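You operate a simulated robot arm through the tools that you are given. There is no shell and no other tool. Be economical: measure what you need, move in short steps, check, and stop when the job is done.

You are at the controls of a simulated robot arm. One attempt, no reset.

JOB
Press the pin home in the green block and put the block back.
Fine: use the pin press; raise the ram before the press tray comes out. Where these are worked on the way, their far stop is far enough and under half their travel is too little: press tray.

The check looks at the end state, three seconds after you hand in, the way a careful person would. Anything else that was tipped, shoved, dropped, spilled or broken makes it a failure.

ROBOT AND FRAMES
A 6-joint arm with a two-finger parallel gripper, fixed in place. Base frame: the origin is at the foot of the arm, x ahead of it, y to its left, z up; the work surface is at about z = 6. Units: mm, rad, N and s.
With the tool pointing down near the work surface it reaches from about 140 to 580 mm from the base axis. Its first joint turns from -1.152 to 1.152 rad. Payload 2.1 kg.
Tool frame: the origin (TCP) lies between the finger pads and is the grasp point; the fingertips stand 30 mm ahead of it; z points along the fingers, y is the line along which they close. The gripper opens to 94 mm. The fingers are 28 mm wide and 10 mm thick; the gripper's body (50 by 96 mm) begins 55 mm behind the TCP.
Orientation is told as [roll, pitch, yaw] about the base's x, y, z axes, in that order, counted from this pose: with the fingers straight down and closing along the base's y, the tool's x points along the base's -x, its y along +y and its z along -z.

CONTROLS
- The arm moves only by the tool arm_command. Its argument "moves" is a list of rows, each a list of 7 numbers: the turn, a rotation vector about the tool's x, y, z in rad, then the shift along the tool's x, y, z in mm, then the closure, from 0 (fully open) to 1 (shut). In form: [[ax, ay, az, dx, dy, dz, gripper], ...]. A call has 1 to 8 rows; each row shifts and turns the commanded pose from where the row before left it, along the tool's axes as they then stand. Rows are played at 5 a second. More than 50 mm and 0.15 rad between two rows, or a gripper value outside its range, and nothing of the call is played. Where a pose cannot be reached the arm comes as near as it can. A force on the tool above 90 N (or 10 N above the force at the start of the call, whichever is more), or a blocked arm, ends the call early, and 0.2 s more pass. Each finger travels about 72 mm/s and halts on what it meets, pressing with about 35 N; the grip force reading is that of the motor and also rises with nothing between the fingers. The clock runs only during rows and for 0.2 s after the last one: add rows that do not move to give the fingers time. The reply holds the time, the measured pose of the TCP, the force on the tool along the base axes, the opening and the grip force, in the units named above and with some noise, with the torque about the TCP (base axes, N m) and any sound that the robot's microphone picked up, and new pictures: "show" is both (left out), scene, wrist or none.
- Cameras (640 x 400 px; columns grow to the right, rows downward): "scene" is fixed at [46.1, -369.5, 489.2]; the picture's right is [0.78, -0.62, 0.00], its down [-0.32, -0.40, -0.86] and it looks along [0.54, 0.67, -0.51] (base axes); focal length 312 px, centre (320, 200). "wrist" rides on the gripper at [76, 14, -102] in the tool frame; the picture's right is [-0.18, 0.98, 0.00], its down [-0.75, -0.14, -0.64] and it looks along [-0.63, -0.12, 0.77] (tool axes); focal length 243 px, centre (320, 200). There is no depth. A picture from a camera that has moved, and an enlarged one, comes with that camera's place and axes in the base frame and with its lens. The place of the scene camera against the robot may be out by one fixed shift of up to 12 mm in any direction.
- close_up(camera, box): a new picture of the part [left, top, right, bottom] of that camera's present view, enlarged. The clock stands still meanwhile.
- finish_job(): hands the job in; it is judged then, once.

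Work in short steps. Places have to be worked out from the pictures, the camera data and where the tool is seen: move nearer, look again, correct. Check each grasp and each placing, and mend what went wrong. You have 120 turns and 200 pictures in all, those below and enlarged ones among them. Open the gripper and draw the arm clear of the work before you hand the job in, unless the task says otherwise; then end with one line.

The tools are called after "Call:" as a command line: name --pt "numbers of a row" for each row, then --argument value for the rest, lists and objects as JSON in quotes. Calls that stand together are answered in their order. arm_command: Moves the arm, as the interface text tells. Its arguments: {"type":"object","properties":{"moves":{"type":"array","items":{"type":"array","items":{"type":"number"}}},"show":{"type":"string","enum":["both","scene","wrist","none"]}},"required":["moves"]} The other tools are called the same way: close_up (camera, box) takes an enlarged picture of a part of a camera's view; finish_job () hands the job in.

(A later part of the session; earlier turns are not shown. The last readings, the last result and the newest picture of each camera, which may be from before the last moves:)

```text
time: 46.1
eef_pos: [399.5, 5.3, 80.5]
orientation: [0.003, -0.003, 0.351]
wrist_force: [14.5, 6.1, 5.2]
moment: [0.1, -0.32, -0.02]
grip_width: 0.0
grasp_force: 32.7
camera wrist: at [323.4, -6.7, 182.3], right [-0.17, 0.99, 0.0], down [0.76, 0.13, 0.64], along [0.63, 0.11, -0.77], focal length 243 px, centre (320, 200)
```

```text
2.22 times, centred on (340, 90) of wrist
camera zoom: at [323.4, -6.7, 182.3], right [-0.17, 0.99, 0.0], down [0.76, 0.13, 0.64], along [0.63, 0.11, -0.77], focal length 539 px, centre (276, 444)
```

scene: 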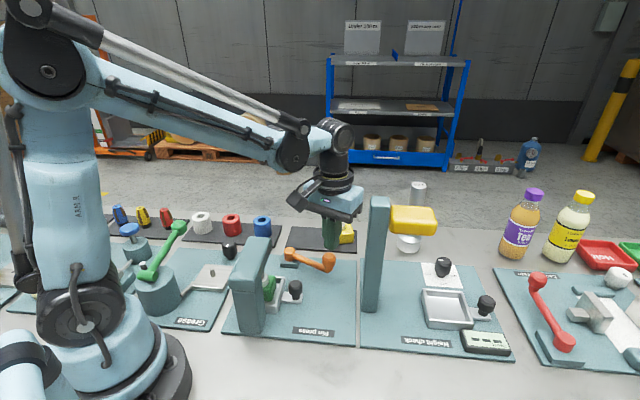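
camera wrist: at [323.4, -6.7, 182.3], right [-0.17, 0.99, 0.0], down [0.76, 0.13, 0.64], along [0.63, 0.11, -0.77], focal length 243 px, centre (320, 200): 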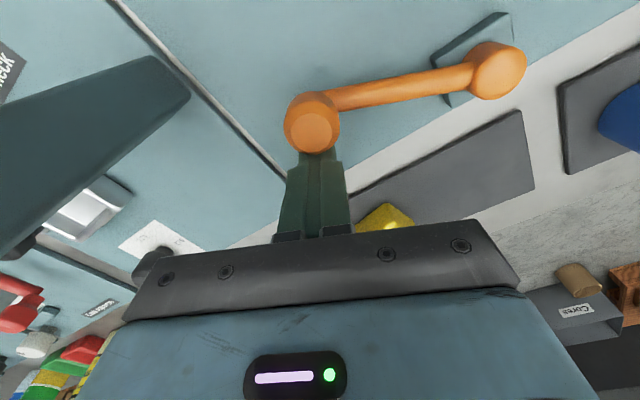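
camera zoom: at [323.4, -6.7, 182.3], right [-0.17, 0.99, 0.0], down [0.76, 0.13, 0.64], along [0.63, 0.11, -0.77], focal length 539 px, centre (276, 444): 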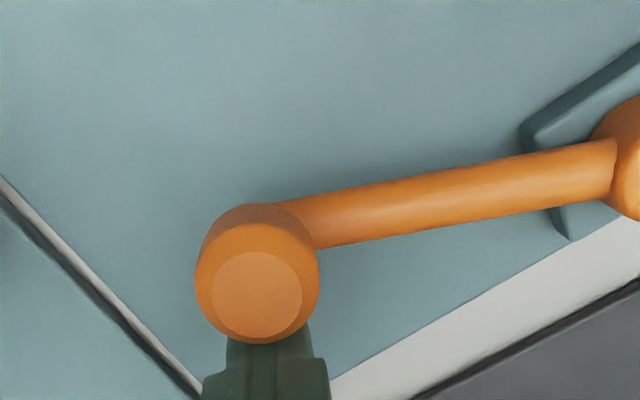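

In contact behind the knob. I push along the arc in 4–5 mm steps.

Call:
arm_command --pt "0 0 0.04 4 0 0 1" --pt "0 0 0.04 4 0 0 1" --pt "0 0 0.04 4 0 0 1" --pt "0 0 0 0 0 0 1" --show "wrist"

Call:
close_up --camera "scene" --box '[220, 220, 370, 325]'

```text
time: 47.1
eef_pos: [398.4, 2.6, 80.3]
orientation: [-0.004, -0.045, 0.231]
wrist_force: [80.6, 25.0, -8.0]
moment: [0.31, -1.85, -0.11]
grip_width: 0.1
grasp_force: 32.9
camera wrist: at [316.6, -0.1, 179.5], right [-0.05, 1.0, 0.0], down [0.74, 0.03, 0.68], along [0.68, 0.04, -0.74], focal length 243 px, centre (320, 200)
```

wrist: 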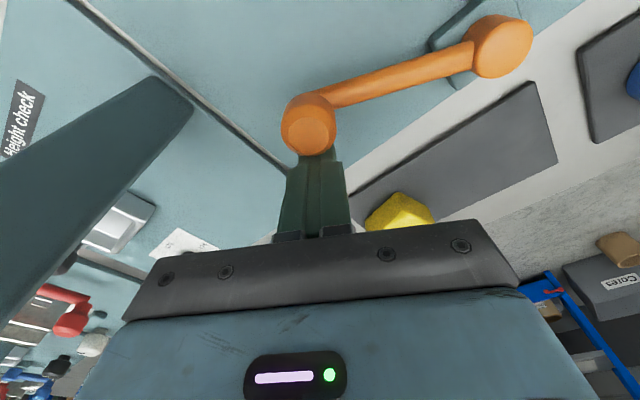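

```text
3.81 times, centred on (295, 272) of scene
camera zoom: at [46.2, -369.4, 489.2], right [0.78, -0.62, 0.0], down [-0.32, -0.4, -0.86], along [0.54, 0.67, -0.51], focal length 1191 px, centre (415, -76)
```

zoom: 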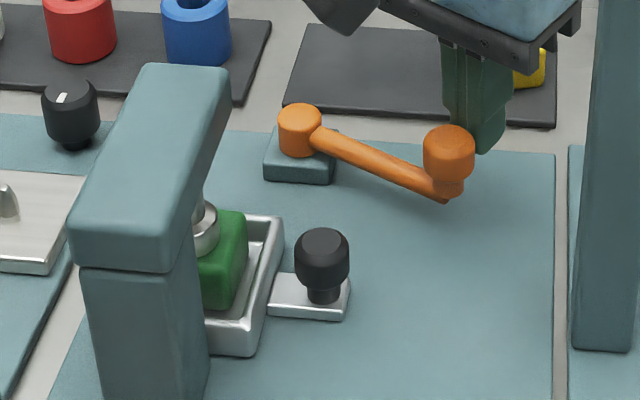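

At 84 N the crank no longer moves, so it may be at its end with the pin pressed. I ease off and look closely at the ram.

Call:
arm_command --pt "0 0 0 -10 0 0 1" --pt "0 0 0 0 0 0 1" --show "none"

Call:
close_up --camera "scene" --box '[250, 260, 310, 310]'

Call:
close_up --camera "scene" --box '[220, 220, 370, 325]'

```text
time: 47.7
eef_pos: [399.7, 3.8, 80.7]
orientation: [-0.002, -0.011, 0.231]
wrist_force: [34.4, 13.0, 18.1]
moment: [0.4, -0.54, -0.09]
grip_width: 0.0
grasp_force: 33.0
```

```text
8.00 times, centred on (280, 285) of scene
camera zoom: at [46.0, -369.5, 489.2], right [0.78, -0.62, 0.0], down [-0.32, -0.4, -0.86], along [0.54, 0.67, -0.51], focal length 2500 px, centre (640, -480)
```

zoom: 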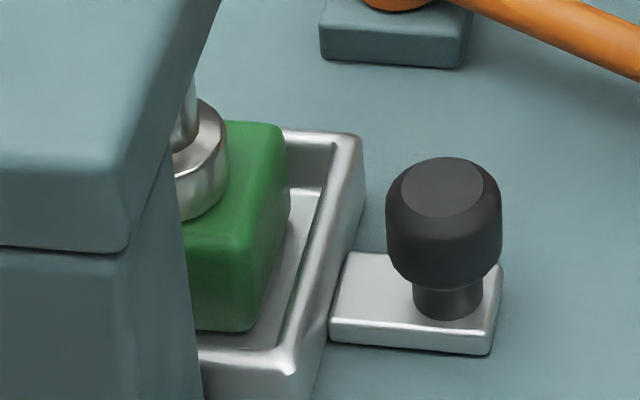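

```text
3.81 times, centred on (295, 272) of scene
camera zoom: at [46.0, -369.5, 489.2], right [0.78, -0.62, 0.0], down [-0.32, -0.4, -0.86], along [0.54, 0.67, -0.51], focal length 1191 px, centre (415, -76)
```

zoom: 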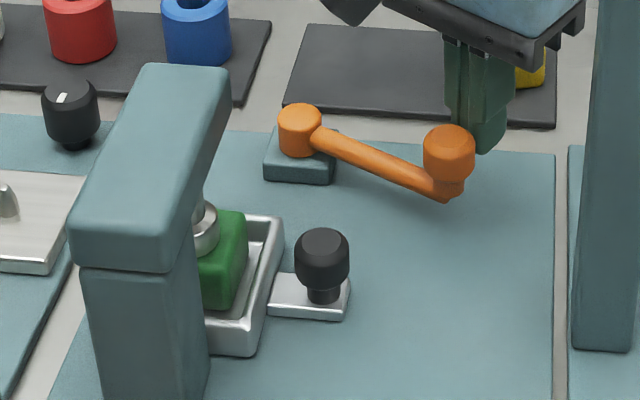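

The ram's disc now sits on the block top, so the pin appears home. I hop over the knob to push the crank back and raise the ram.

Call:
arm_command --pt "0 0 0 -12 0 0 1" --pt "0 0 0 0 0 -25 1" --pt "0 0 -0.145 0 0 -20 1" --pt "0 0 0 34 2 0 1" --pt "0 0 0 37 2 0 1" --pt "0 0 0 0 0 0 1"

Call:
close_up --camera "scene" --box '[220, 200, 370, 325]'

```text
time: 49.1
eef_pos: [339.9, -15.3, 124.9]
orientation: [0.002, 0.002, 0.375]
wrist_force: [0.4, 0.0, 0.2]
moment: [-0.04, 0.01, -0.01]
grip_width: 0.0
grasp_force: 33.3
camera wrist: at [264.9, -30.8, 227.7], right [-0.19, 0.98, 0.0], down [0.75, 0.15, 0.64], along [0.63, 0.12, -0.77], focal length 243 px, centre (320, 200)
```

scene: 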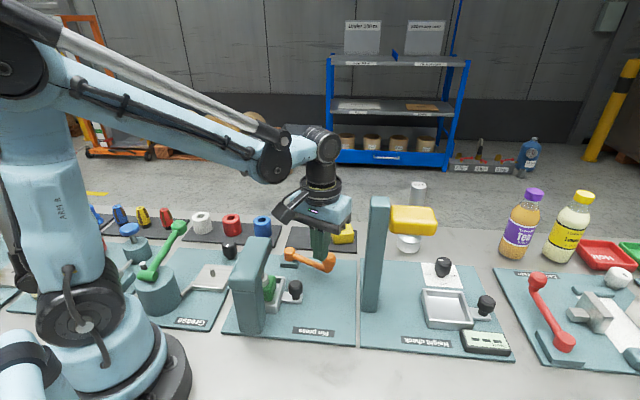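
wrist: 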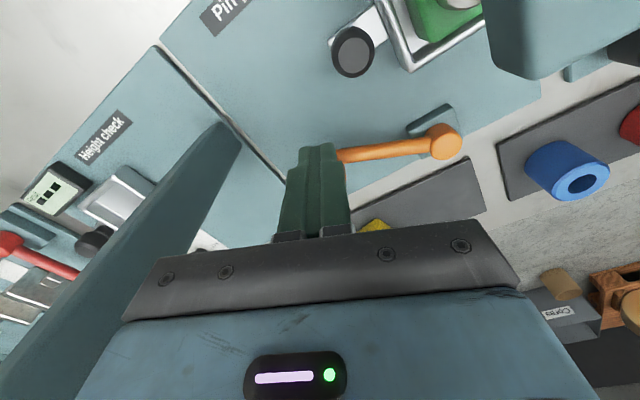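

```text
3.20 times, centred on (295, 262) of scene
camera zoom: at [46.1, -369.5, 489.2], right [0.78, -0.62, 0.0], down [-0.32, -0.4, -0.86], along [0.54, 0.67, -0.51], focal length 1000 px, centre (400, 0)
```

zoom: 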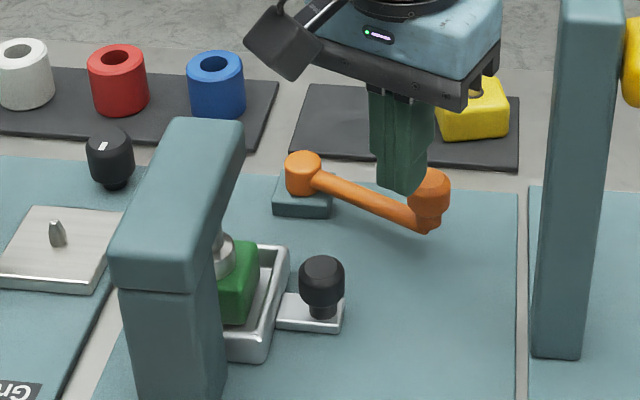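

Call:
arm_command --pt "0 0 0 2 0 22 1" --pt "0 0 0 0 0 22 1" --pt "0 0 0 0 0 0 1"

Call:
close_up --camera "scene" --box '[220, 200, 370, 325]'

```text
time: 49.9
eef_pos: [338.4, -16.7, 80.6]
orientation: [0.003, 0.004, 0.377]
wrist_force: [-1.2, 0.1, 0.2]
moment: [0.02, 0.03, -0.01]
grip_width: 0.2
grasp_force: 33.0
camera wrist: at [262.7, -30.5, 182.9], right [-0.19, 0.98, 0.0], down [0.75, 0.15, 0.64], along [0.63, 0.12, -0.77], focal length 243 px, centre (320, 200)
```

scene: 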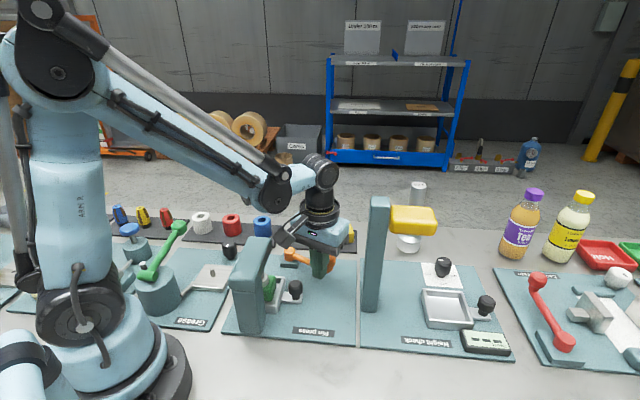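
wrist: 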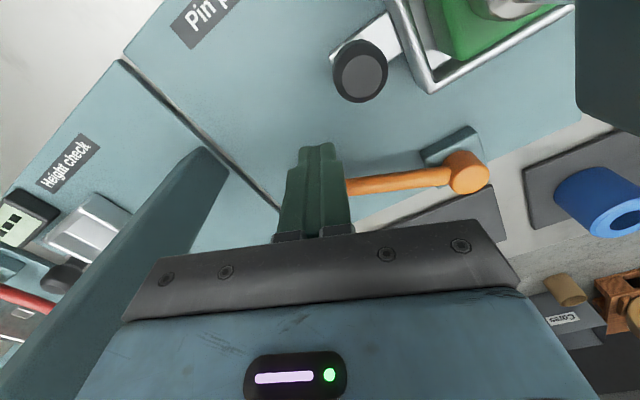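

```text
3.20 times, centred on (295, 262) of scene
camera zoom: at [46.1, -369.5, 489.2], right [0.78, -0.62, 0.0], down [-0.32, -0.4, -0.86], along [0.54, 0.67, -0.51], focal length 1000 px, centre (400, 0)
```

zoom: 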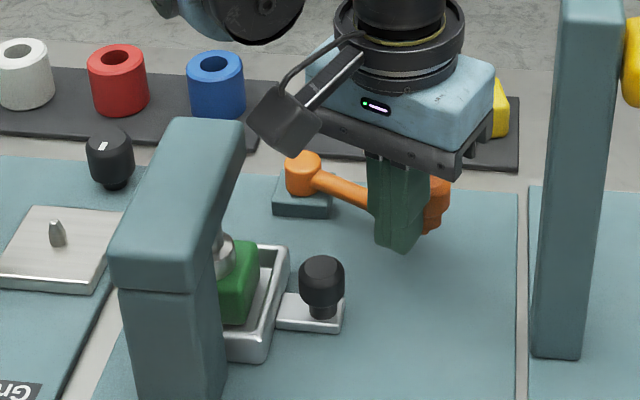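

I push the knob back along the arc to its starting side.

Call:
arm_command --pt "0 0 0 -7 0 0 1" --pt "0 0 -0.076 -8 -2 0 1" --pt "0 0 -0.076 -8 -2 0 1" --pt "0 0 -0.076 -8 -2 0 1" --pt "0 0 0 0 0 0 1"

Call:
close_up --camera "scene" --box '[220, 200, 370, 325]'

```text
time: 51.1
eef_pos: [369.4, -6.9, 79.8]
orientation: [0.001, 0.0, 0.606]
wrist_force: [-0.1, -1.0, 0.4]
moment: [0.0, 0.02, 0.01]
grip_width: 0.0
grasp_force: 32.9
camera wrist: at [299.9, -38.7, 183.2], right [-0.41, 0.91, 0.0], down [0.7, 0.31, 0.64], along [0.58, 0.26, -0.77], focal length 243 px, centre (320, 200)
```

scene: 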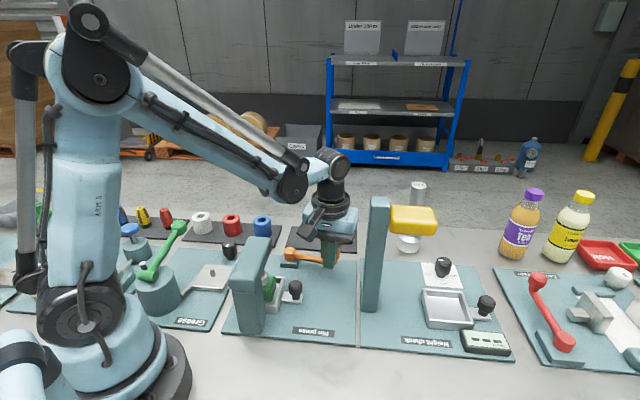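
wrist: 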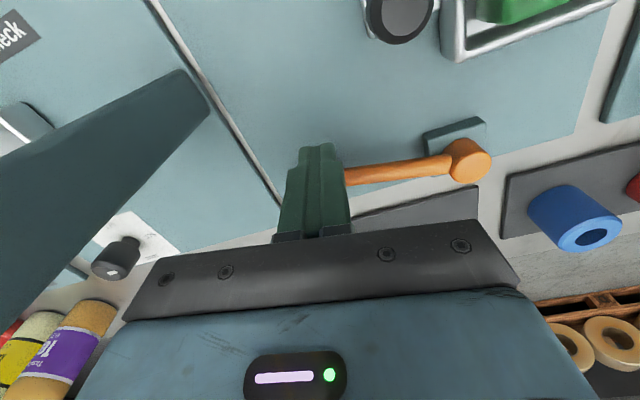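

```text
3.20 times, centred on (295, 262) of scene
camera zoom: at [46.1, -369.5, 489.2], right [0.78, -0.62, 0.0], down [-0.32, -0.4, -0.86], along [0.54, 0.67, -0.51], focal length 1000 px, centre (400, 0)
```

zoom: 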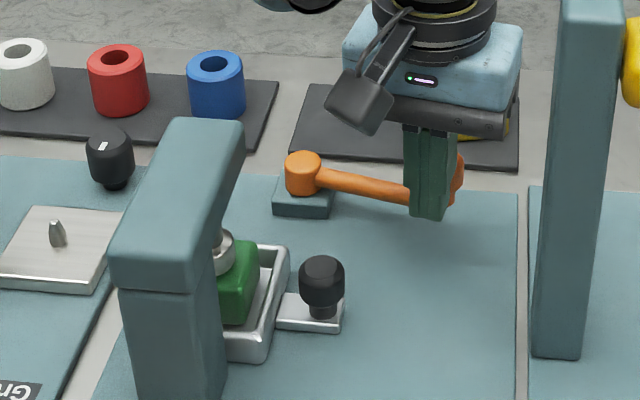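

Call:
arm_command --pt "0 0 -0.07 -7 -2 0 1" --pt "0 0 -0.07 -7 -2 0 1" --pt "0 0 -0.04 -4 -1 0 1" --pt "0 0 0 0 0 0 1" --show "none"

Call:
close_up --camera "scene" --box '[220, 200, 370, 325]'

```text
time: 52.1
eef_pos: [385.7, -1.1, 79.2]
orientation: [0.003, -0.001, 0.785]
wrist_force: [0.5, -0.4, 0.2]
moment: [0.1, 0.0, 0.0]
grip_width: 0.0
grasp_force: 33.1
```

```text
3.20 times, centred on (295, 262) of scene
camera zoom: at [46.1, -369.5, 489.2], right [0.78, -0.62, 0.0], down [-0.32, -0.4, -0.86], along [0.54, 0.67, -0.51], focal length 1000 px, centre (400, 0)
```

zoom: 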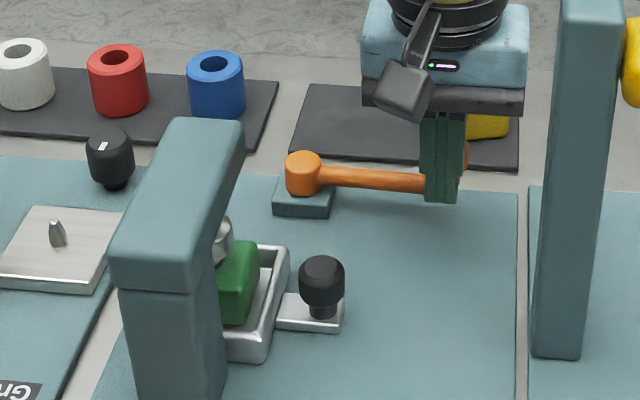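

Call:
arm_command --pt "0 0 0 -4 0 0 1" --pt "0 0 0 -4 0 0 1" --pt "0 0 0 0 0 0 1" --show "none"

Call:
close_up --camera "scene" --box '[220, 200, 370, 325]'

```text
time: 52.9
eef_pos: [388.5, 1.7, 80.0]
orientation: [0.003, 0.015, 0.783]
wrist_force: [-31.2, -28.4, 9.1]
moment: [-0.54, 0.7, 0.0]
grip_width: 0.1
grasp_force: 32.9
```

```text
3.20 times, centred on (295, 262) of scene
camera zoom: at [46.0, -369.5, 489.2], right [0.78, -0.62, 0.0], down [-0.32, -0.4, -0.86], along [0.54, 0.67, -0.51], focal length 1000 px, centre (400, 0)
```

zoom: 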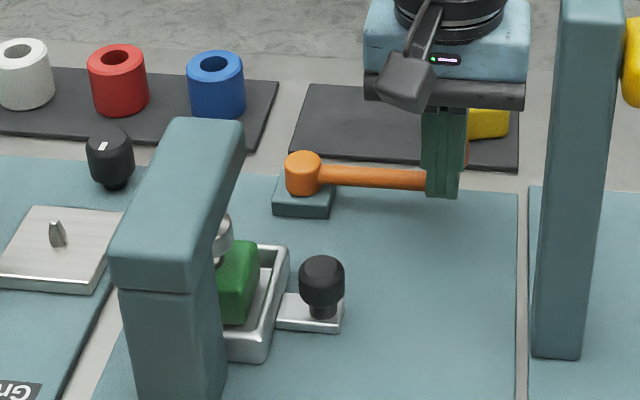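

The crank is at its home stop and the ram is up. I back off and look at the pin.

Call:
arm_command --pt "0 0 0 10 0 0 1" --pt "0 0 0 0 0 -30 1" --pt "0 0 0 0 0 -20 1" --pt "0 0 0 0 0 0 1" --show "wrist"

Call:
close_up --camera "scene" --box '[250, 255, 310, 305]'

```text
time: 53.9
eef_pos: [384.6, -2.4, 132.9]
orientation: [0.001, 0.001, 0.784]
wrist_force: [-0.6, -0.3, 0.2]
moment: [-0.02, 0.02, 0.01]
grip_width: 0.0
grasp_force: 33.0
camera wrist: at [322.4, -45.2, 234.5], right [-0.56, 0.83, 0.0], down [0.63, 0.43, 0.64], along [0.53, 0.36, -0.77], focal length 243 px, centre (320, 200)
```

wrist: 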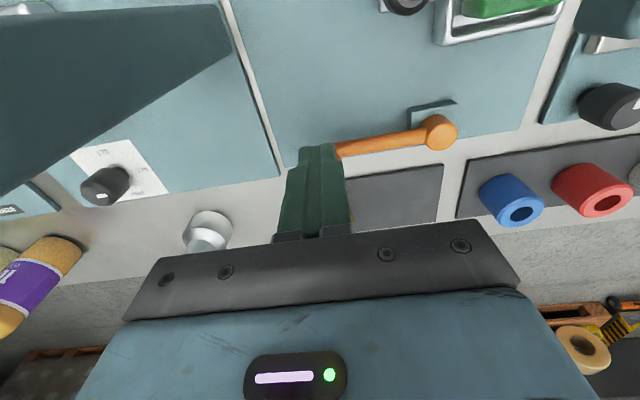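

```text
8.00 times, centred on (280, 280) of scene
camera zoom: at [46.1, -369.5, 489.2], right [0.78, -0.62, 0.0], down [-0.32, -0.4, -0.86], along [0.54, 0.67, -0.51], focal length 2500 px, centre (640, -440)
```

zoom: 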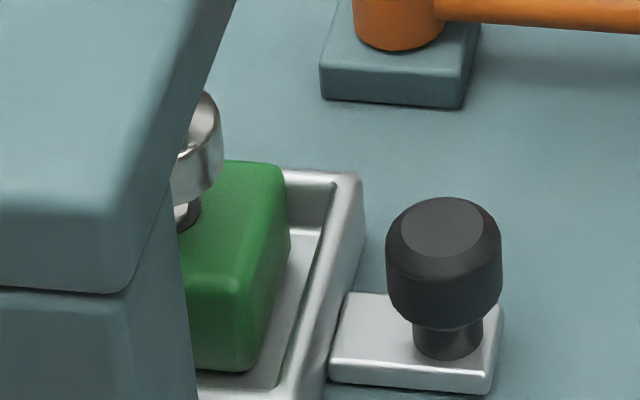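

The pin cannot be judged from here. I'll place the wrist camera low, in front and to the right of the head, to see under the ram.

Call:
arm_command --pt "0 0 0 32 17 0 1" --pt "0 0 0 32 17 0 1" --pt "0 0 0 0 0 35 1" --pt "0 0 0 0 0 33 1" --pt "0 0 0 0 0 0 1"

Call:
close_up --camera "wrist" --box '[320, 0, 640, 200]'

```text
time: 55.1
eef_pos: [314.8, -23.0, 61.4]
orientation: [0.002, 0.002, 0.784]
wrist_force: [0.4, -0.1, -0.5]
moment: [0.01, -0.02, -0.02]
grip_width: 0.1
grasp_force: 33.1
camera wrist: at [251.6, -66.5, 164.3], right [-0.56, 0.83, 0.0], down [0.64, 0.43, 0.64], along [0.53, 0.36, -0.77], focal length 243 px, centre (320, 200)
```

scene: 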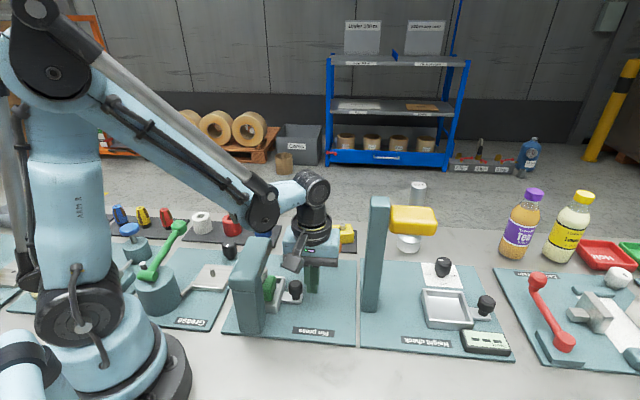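
wrist: 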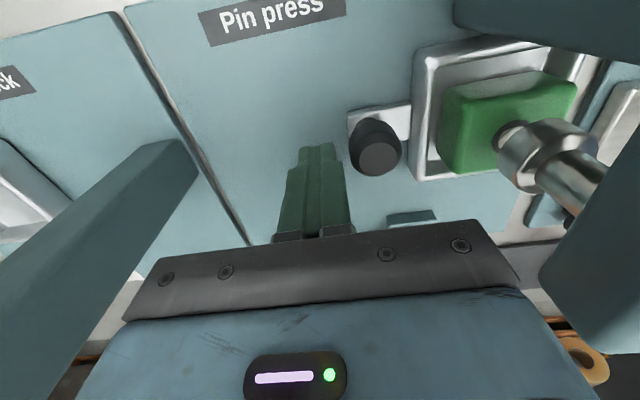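

```text
2.00 times, centred on (480, 100) of wrist
camera zoom: at [251.6, -66.5, 164.3], right [-0.56, 0.83, 0.0], down [0.64, 0.43, 0.64], along [0.53, 0.36, -0.77], focal length 485 px, centre (0, 400)
```

zoom: 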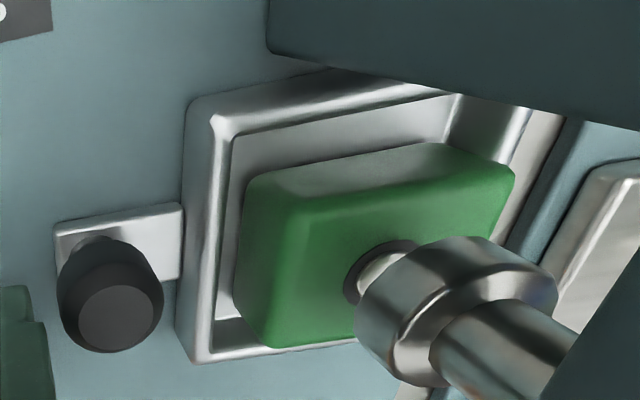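

The pin seems still to stand proud, but the disc hides it. I'll drag the tray out a little by its knob and look from above: straddle the knob with wide-open fingers.

Call:
arm_command --pt "0 0 0 0 0 -35 0.6" --pt "0 0 0 5 5 -5 0.15" --pt "0 0 0 0 5 0 0.15" --pt "0 0 0 0 0 0 0.15"

Call:
close_up --camera "scene" --box '[220, 200, 370, 325]'

Call:
close_up --camera "wrist" --box '[200, 0, 520, 200]'

```text
time: 56.1
eef_pos: [305.5, -20.2, 103.9]
orientation: [0.002, 0.002, 0.783]
wrist_force: [0.4, -0.4, -0.1]
moment: [0.02, 0.01, -0.01]
grip_width: 79.8
grasp_force: 0.0
camera wrist: at [241.6, -62.4, 206.1], right [-0.56, 0.83, 0.0], down [0.64, 0.43, 0.64], along [0.53, 0.36, -0.77], focal length 243 px, centre (320, 200)
```

scene: 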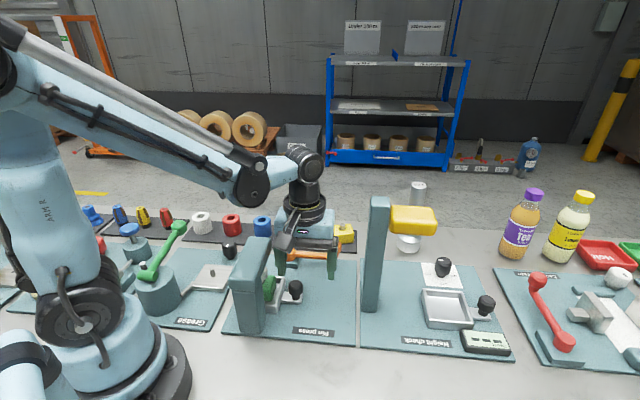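
wrist: 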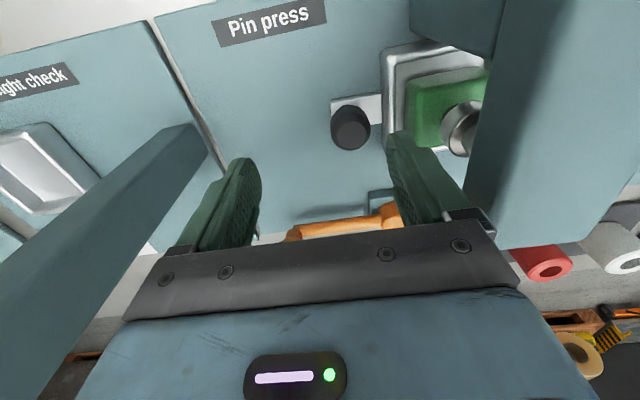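

```text
3.20 times, centred on (295, 262) of scene
camera zoom: at [46.1, -369.5, 489.2], right [0.78, -0.62, 0.0], down [-0.32, -0.4, -0.86], along [0.54, 0.67, -0.51], focal length 1000 px, centre (400, 0)
```

zoom: 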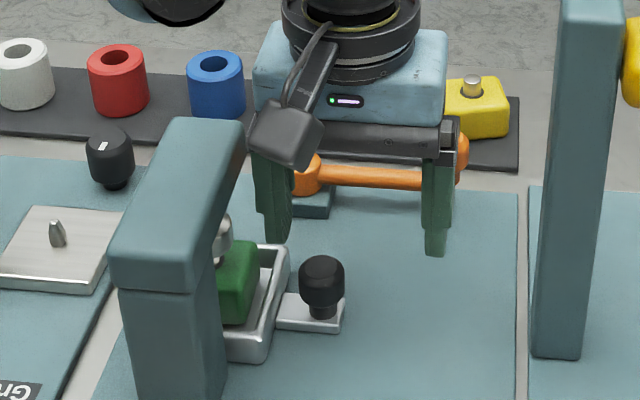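

```text
2.00 times, centred on (360, 100) of wrist
camera zoom: at [241.6, -62.4, 206.1], right [-0.56, 0.83, 0.0], down [0.64, 0.43, 0.64], along [0.53, 0.36, -0.77], focal length 485 px, centre (240, 400)
```

zoom: 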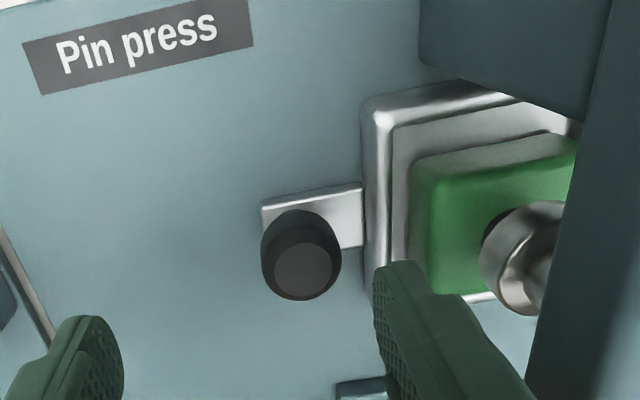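

Call:
arm_command --pt "0 0 0 0 1 20 0.15" --pt "0 0 0 0 0 17 0.15" --pt "0 0 0 0 0 0 0.15" --show "wrist"

Call:
close_up --camera "wrist" --box '[200, 0, 520, 200]'

Call:
close_up --camera "scene" --box '[220, 200, 370, 325]'

```text
time: 56.9
eef_pos: [304.4, -18.8, 66.2]
orientation: [0.002, 0.002, 0.784]
wrist_force: [-0.3, -0.6, -0.1]
moment: [-0.01, -0.03, -0.02]
grip_width: 79.8
grasp_force: 0.0
camera wrist: at [240.8, -61.8, 168.7], right [-0.56, 0.83, 0.0], down [0.64, 0.43, 0.64], along [0.53, 0.36, -0.77], focal length 243 px, centre (320, 200)
```

wrist: 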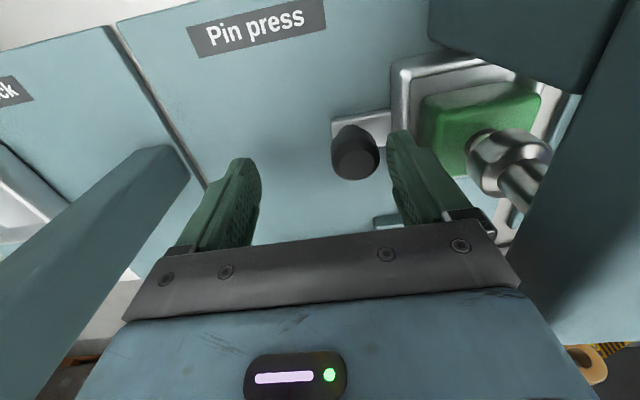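

```text
2.00 times, centred on (360, 100) of wrist
camera zoom: at [240.8, -61.8, 168.7], right [-0.56, 0.83, 0.0], down [0.64, 0.43, 0.64], along [0.53, 0.36, -0.77], focal length 485 px, centre (240, 400)
```

zoom: 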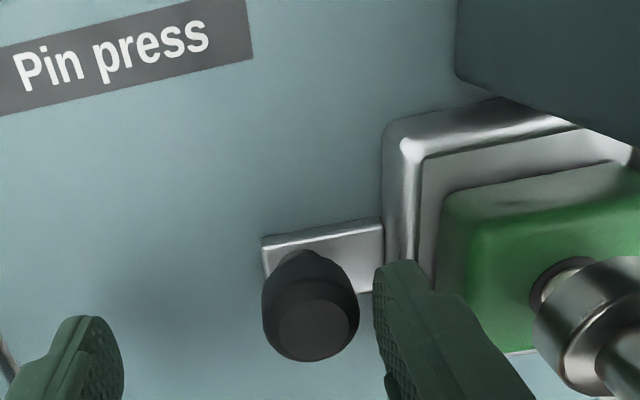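

```text
3.20 times, centred on (295, 262) of scene
camera zoom: at [46.1, -369.5, 489.2], right [0.78, -0.62, 0.0], down [-0.32, -0.4, -0.86], along [0.54, 0.67, -0.51], focal length 1000 px, centre (400, 0)
```

zoom: 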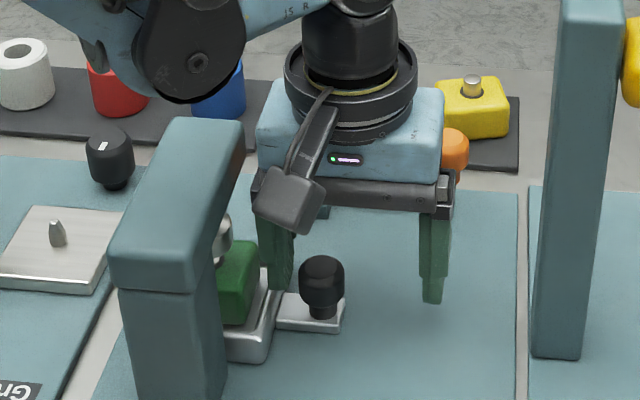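

The left finger is between tray and knob. I drag the tray outward 32 mm.

Call:
arm_command --pt "0 0 0 0 -8 0 0.15" --pt "0 0 0 0 -8 0 0.15" --pt "0 0 0 0 -8 0 0.15" --pt "0 0 0 0 -8 0 0.15" --pt "0 0 0 0 0 0 0.15"

Call:
close_up --camera "wrist" --box '[300, 20, 620, 220]'

Call:
close_up --camera "scene" --box '[240, 240, 340, 320]'

```text
time: 58.1
eef_pos: [326.5, -40.7, 66.1]
orientation: [0.002, 0.002, 0.784]
wrist_force: [0.1, 0.3, -0.1]
moment: [-0.02, -0.01, 0.0]
grip_width: 80.2
grasp_force: 0.0
camera wrist: at [263.8, -84.5, 168.8], right [-0.56, 0.83, 0.0], down [0.64, 0.43, 0.64], along [0.53, 0.36, -0.77], focal length 243 px, centre (320, 200)
```

scene: 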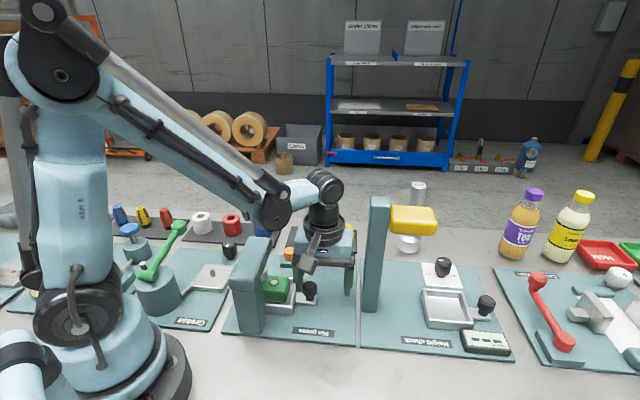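
wrist: 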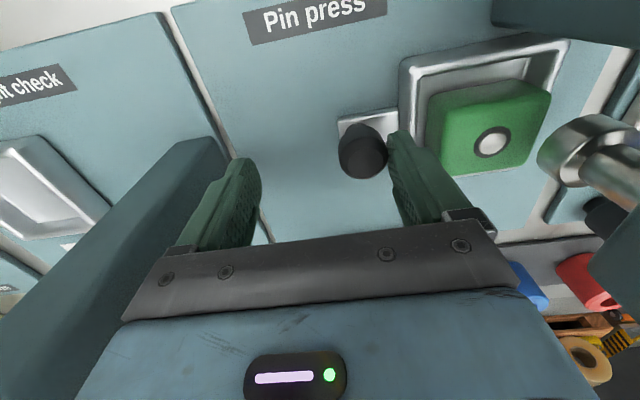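

```text
2.00 times, centred on (460, 120) of wrist
camera zoom: at [263.8, -84.5, 168.8], right [-0.56, 0.83, 0.0], down [0.64, 0.43, 0.64], along [0.53, 0.36, -0.77], focal length 485 px, centre (40, 360)
```

zoom: 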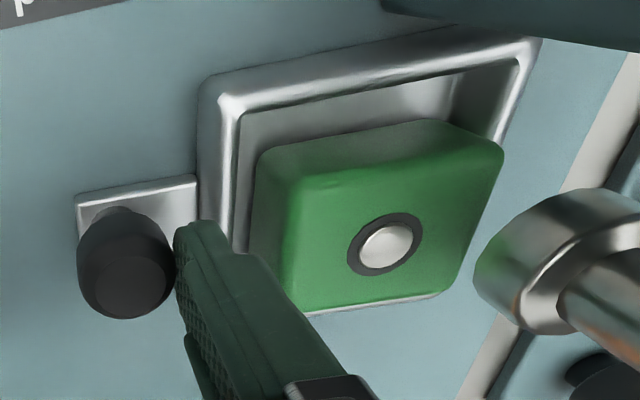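

```text
5.00 times, centred on (290, 280) of scene
camera zoom: at [46.1, -369.5, 489.2], right [0.78, -0.62, 0.0], down [-0.32, -0.4, -0.86], along [0.54, 0.67, -0.51], focal length 1563 px, centre (470, -200)
```

zoom: 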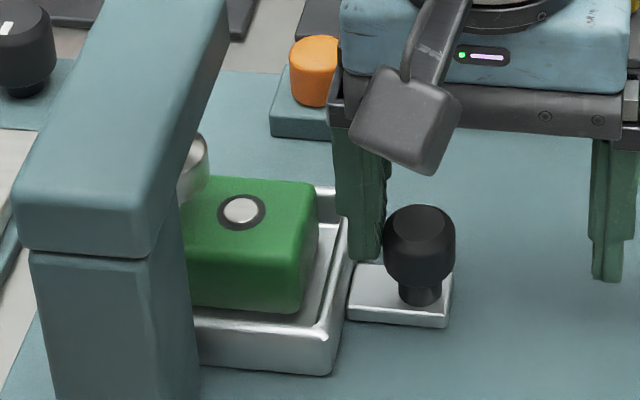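

The pin is flush, so it is pressed home. I keep dragging the tray out 18 mm more, until column clearance requires a new grip.

Call:
arm_command --pt "0 0 0 0 -6 0 0.15" --pt "0 0 0 0 -6 0 0.15" --pt "0 0 0 0 -6 0 0.15" --pt "0 0 0 0 3 0 0.15" --pt "0 0 0 0 0 -40 0.15" --pt "0 0 0 0 0 0 0.55"

Call:
close_up --camera "scene" --box '[240, 190, 400, 320]'

Call:
close_up --camera "wrist" --box '[200, 0, 520, 200]'

```text
time: 59.5
eef_pos: [337.6, -51.6, 106.1]
orientation: [0.001, 0.001, 0.784]
wrist_force: [-0.1, 0.1, 0.1]
moment: [-0.02, -0.01, -0.03]
grip_width: 42.6
grasp_force: 0.0
camera wrist: at [274.3, -94.9, 209.2], right [-0.56, 0.83, 0.0], down [0.64, 0.43, 0.64], along [0.53, 0.36, -0.77], focal length 243 px, centre (320, 200)
```

scene: 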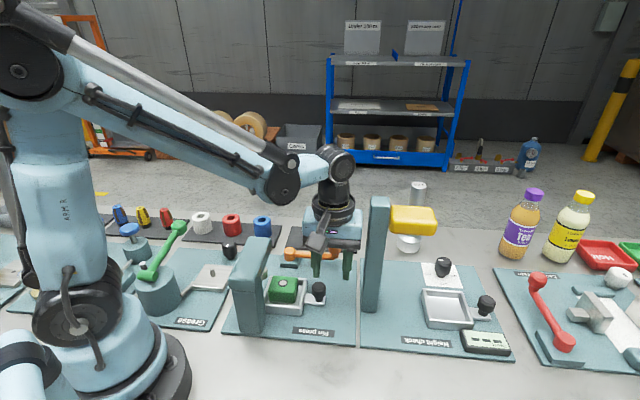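
wrist: 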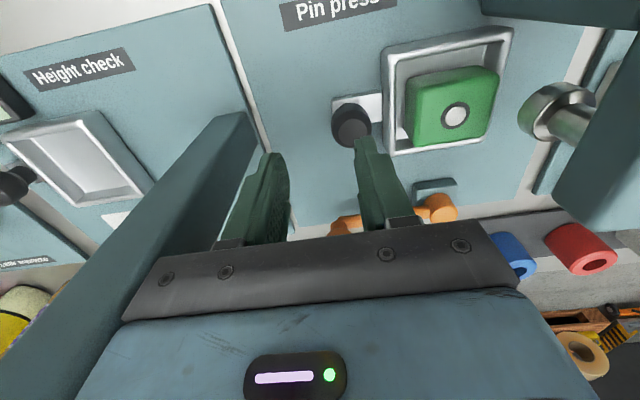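

```text
3.08 times, centred on (320, 255) of scene
camera zoom: at [46.1, -369.5, 489.2], right [0.78, -0.62, 0.0], down [-0.32, -0.4, -0.86], along [0.54, 0.67, -0.51], focal length 962 px, centre (320, 31)
```

zoom: 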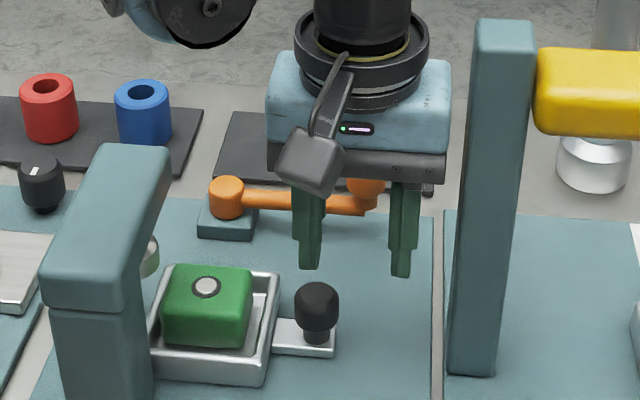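

```text
2.00 times, centred on (360, 100) of wrist
camera zoom: at [274.3, -94.9, 209.2], right [-0.56, 0.83, 0.0], down [0.64, 0.43, 0.64], along [0.53, 0.36, -0.77], focal length 485 px, centre (240, 400)
```

zoom: 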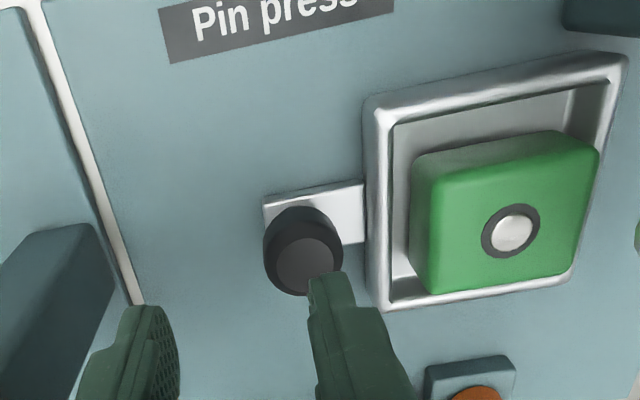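

Tray knob is now at s≈250. For the last 35 mm I lean the gripper 0.3 rad away from the column, straddling the knob more narrowly.

Call:
arm_command --pt "0 0 0 0 15 0 0.55" --pt "0 0 0 0 15 0 0.55" --pt "0.15 0 0 0 0 0 0.55" --pt "0.15 0 0 0 0 0 0.55" --pt "0 0 0 0 4.4 14.3 0.55" --pt "0 0 0 0 0 0 0.55"

Call:
close_up --camera "scene" --box '[240, 190, 400, 320]'

Call:
close_up --camera "wrist" --box '[200, 0, 520, 200]'

```text
time: 60.9
eef_pos: [315.9, -32.4, 91.4]
orientation: [-0.3, 0.0, 0.783]
wrist_force: [-0.5, 0.0, 0.4]
moment: [0.02, 0.02, 0.01]
grip_width: 42.3
grasp_force: 0.0
camera wrist: at [232.4, -53.7, 184.4], right [-0.53, 0.79, -0.29], down [0.5, 0.57, 0.65], along [0.69, 0.2, -0.7], focal length 243 px, centre (320, 200)
```

scene: 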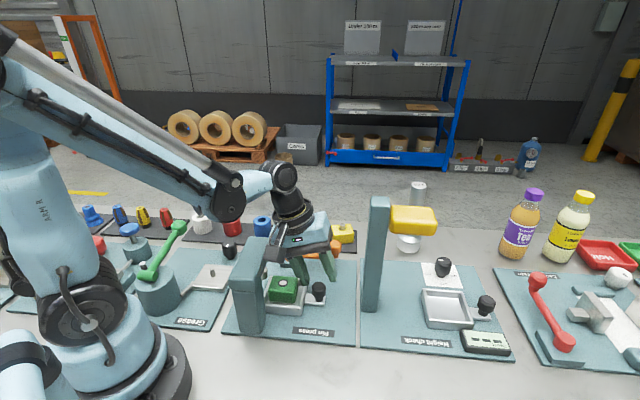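
wrist: 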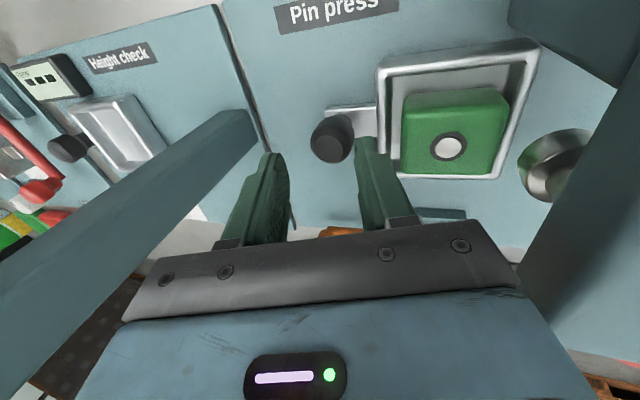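

```text
3.08 times, centred on (320, 255) of scene
camera zoom: at [46.1, -369.5, 489.2], right [0.78, -0.62, 0.0], down [-0.32, -0.4, -0.86], along [0.54, 0.67, -0.51], focal length 962 px, centre (320, 31)
```

zoom: 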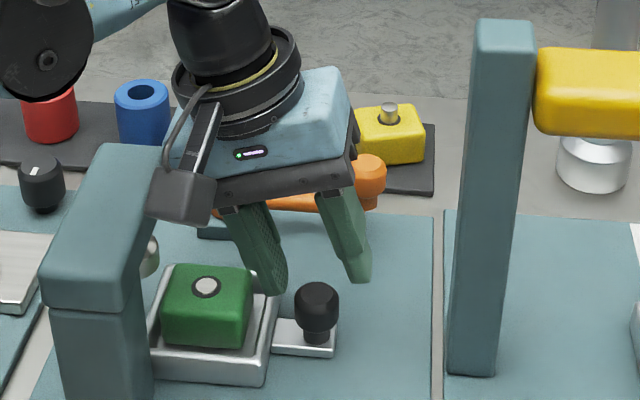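

```text
2.00 times, centred on (360, 100) of wrist
camera zoom: at [232.4, -53.7, 184.4], right [-0.53, 0.79, -0.29], down [0.5, 0.57, 0.65], along [0.69, 0.2, -0.7], focal length 485 px, centre (240, 400)
```

zoom: 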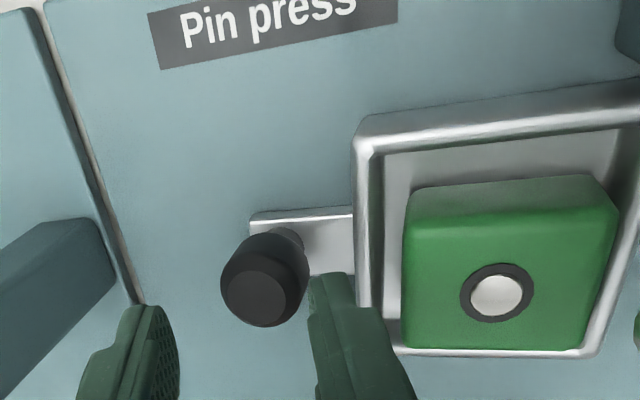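

Call:
arm_command --pt "0 0 0 0 2.7 8.6 0.55" --pt "0 0 0 0 2.4 7.6 0.55" --pt "0 0 0 0 0 0 0.55" --show "none"

Call:
close_up --camera "scene" --box '[260, 230, 360, 320]'

Call:
close_up --camera "wrist" --box '[200, 0, 520, 200]'

```text
time: 61.7
eef_pos: [317.1, -30.3, 74.3]
orientation: [-0.297, 0.001, 0.784]
wrist_force: [-0.7, -0.2, 0.4]
moment: [0.01, -0.04, 0.0]
grip_width: 42.3
grasp_force: 0.1
```

```text
4.44 times, centred on (310, 275) of scene
camera zoom: at [46.1, -369.5, 489.2], right [0.78, -0.62, 0.0], down [-0.32, -0.4, -0.86], along [0.54, 0.67, -0.51], focal length 1389 px, centre (364, -133)
```

zoom: 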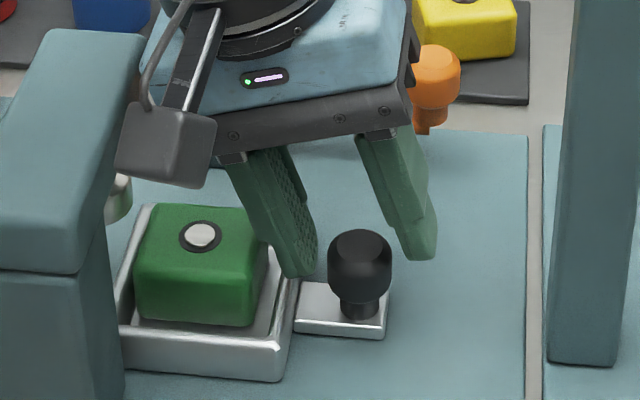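

```text
2.00 times, centred on (360, 100) of wrist
camera zoom: at [232.3, -52.9, 167.5], right [-0.53, 0.8, -0.29], down [0.5, 0.57, 0.65], along [0.68, 0.21, -0.7], focal length 485 px, centre (240, 400)
```

zoom: 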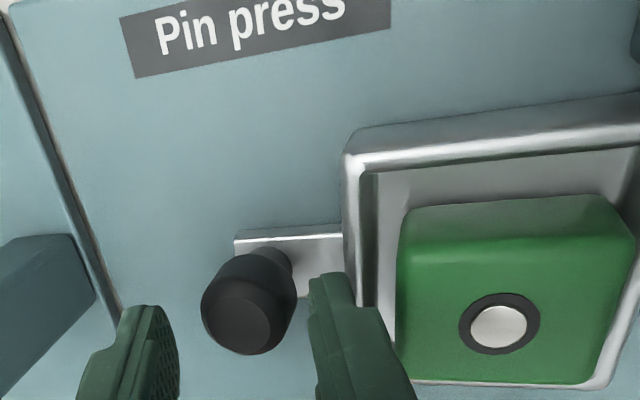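

Call:
arm_command --pt "0 0 0 0 -7.6 2.4 0.55" --pt "0 0 0 0 -7.6 2.4 0.55" --pt "0 0 0 0 -7.6 2.4 0.55" --pt "0 0 0 0 -7.6 2.4 0.55" --pt "0 0 0 0 0 0 0.55"

Call:
close_up --camera "scene" --box '[260, 200, 400, 320]'

```text
time: 62.9
eef_pos: [338.8, -53.9, 73.4]
orientation: [-0.297, 0.002, 0.783]
wrist_force: [0.3, -0.7, 0.2]
moment: [-0.03, 0.0, 0.0]
grip_width: 42.3
grasp_force: 0.1
camera wrist: at [254.2, -75.9, 167.8], right [-0.53, 0.8, -0.29], down [0.5, 0.57, 0.65], along [0.68, 0.21, -0.7], focal length 243 px, centre (320, 200)
```

scene: 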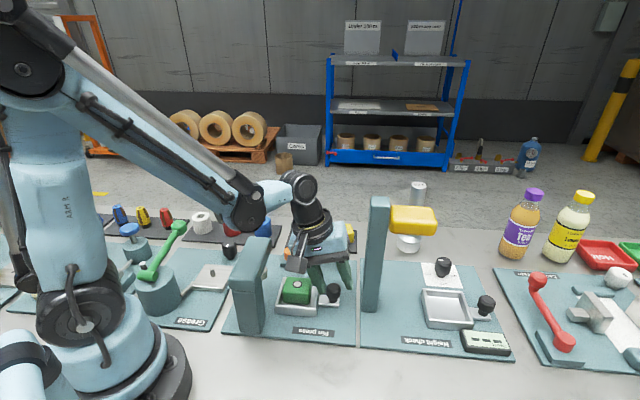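
wrist: 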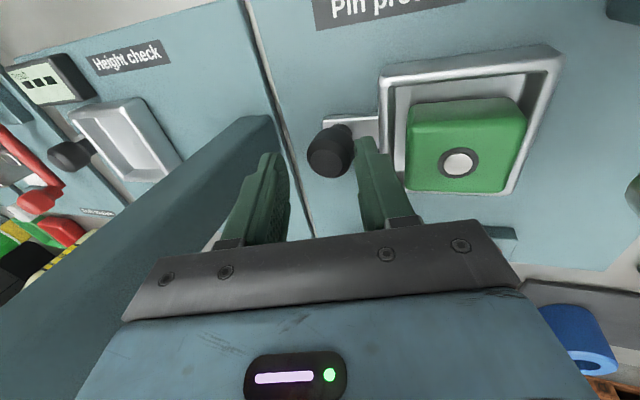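

```text
3.33 times, centred on (330, 260) of scene
camera zoom: at [46.1, -369.5, 489.2], right [0.78, -0.62, 0.0], down [-0.32, -0.4, -0.86], along [0.54, 0.67, -0.51], focal length 1042 px, centre (287, 0)
```

zoom: 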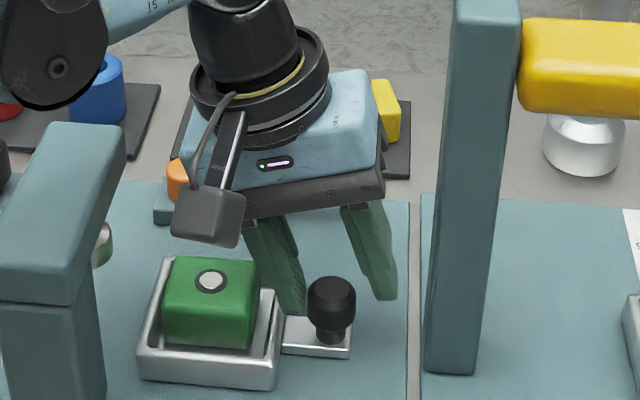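

Call:
arm_command --pt "0 0 0 0 -3.8 1.2 0.55" --pt "0 0 0 0 -3.8 1.2 0.55" --pt "0 0 0 0 -1.9 0.6 0.55" --pt "0 0 0 0 0 0 0.55" --show "none"

Call:
close_up --camera "scene" --box '[260, 200, 400, 320]'

```text
time: 63.9
eef_pos: [344.3, -60.8, 73.3]
orientation: [-0.298, 0.003, 0.784]
wrist_force: [-0.4, -0.5, -0.4]
moment: [0.01, 0.03, 0.01]
grip_width: 42.5
grasp_force: 0.0
```

```text
3.33 times, centred on (330, 260) of scene
camera zoom: at [46.1, -369.5, 489.2], right [0.78, -0.62, 0.0], down [-0.32, -0.4, -0.86], along [0.54, 0.67, -0.51], focal length 1042 px, centre (287, 0)
```

zoom: 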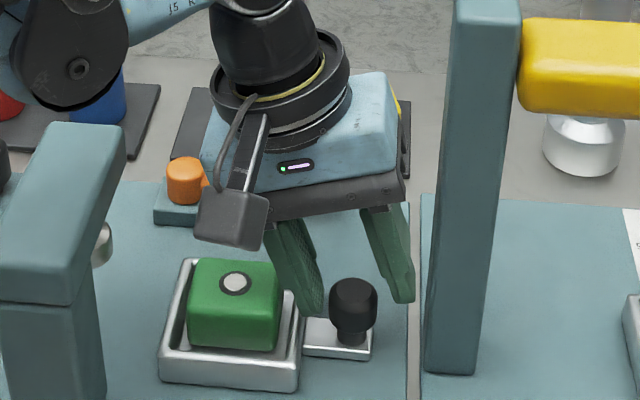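

The knob is back at its original spot. I nudge 2 mm more to feel the stop, then release upward and straighten.

Call:
arm_command --pt "0 0 0 0 -1.9 0.6 0.55" --pt "0 0 0 0 0 0 0.55" --show "none"

Call:
arm_command --pt "0 0 0 0 4.8 -1.5 0.55" --pt "0 0 0 0 -7.5 -24 0.55" --pt "0 0 0 0 -9 -29 0.55" --pt "-0.15 0 0 0 0 0 0.34" --pt "-0.147 0 0 0 0 0 0.34" --pt "0 0 0 0 0 0 0.34"

Call:
close_up --camera "wrist" --box '[240, 0, 560, 200]'

```text
time: 64.5
eef_pos: [346.9, -63.6, 72.2]
orientation: [-0.299, 0.001, 0.785]
wrist_force: [0.4, -0.7, 0.6]
moment: [0.05, 0.05, -0.01]
grip_width: 42.2
grasp_force: 0.1
```

```text
time: 65.9
eef_pos: [342.5, -58.4, 129.8]
orientation: [0.001, 0.002, 0.785]
wrist_force: [-0.4, 0.3, -0.6]
moment: [0.0, -0.01, 0.0]
grip_width: 62.0
grasp_force: 0.0
camera wrist: at [280.0, -101.9, 232.2], right [-0.56, 0.83, 0.0], down [0.63, 0.43, 0.64], along [0.53, 0.36, -0.77], focal length 243 px, centre (320, 200)
```

scene: 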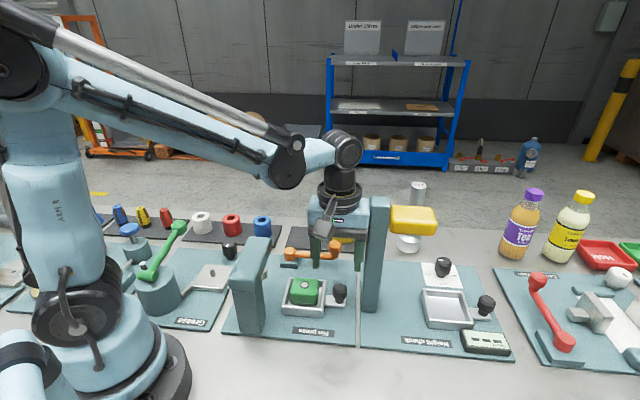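
wrist: 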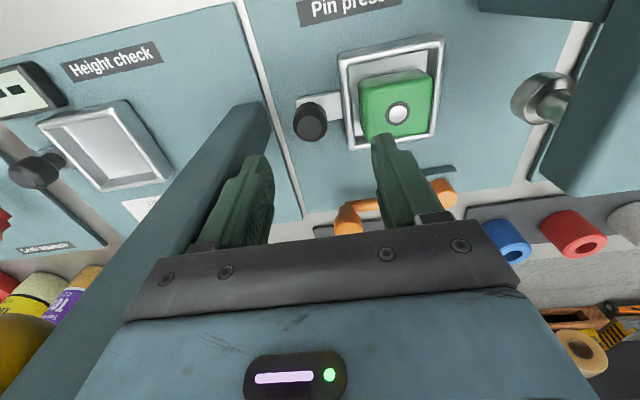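

```text
2.00 times, centred on (400, 100) of wrist
camera zoom: at [280.0, -101.9, 232.2], right [-0.56, 0.83, 0.0], down [0.63, 0.43, 0.64], along [0.53, 0.36, -0.77], focal length 485 px, centre (160, 400)
```

zoom: 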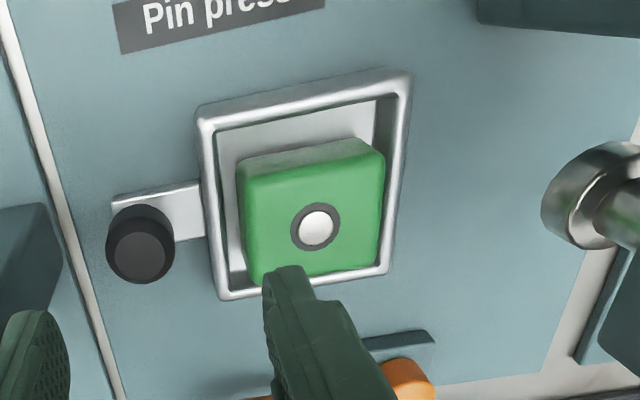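

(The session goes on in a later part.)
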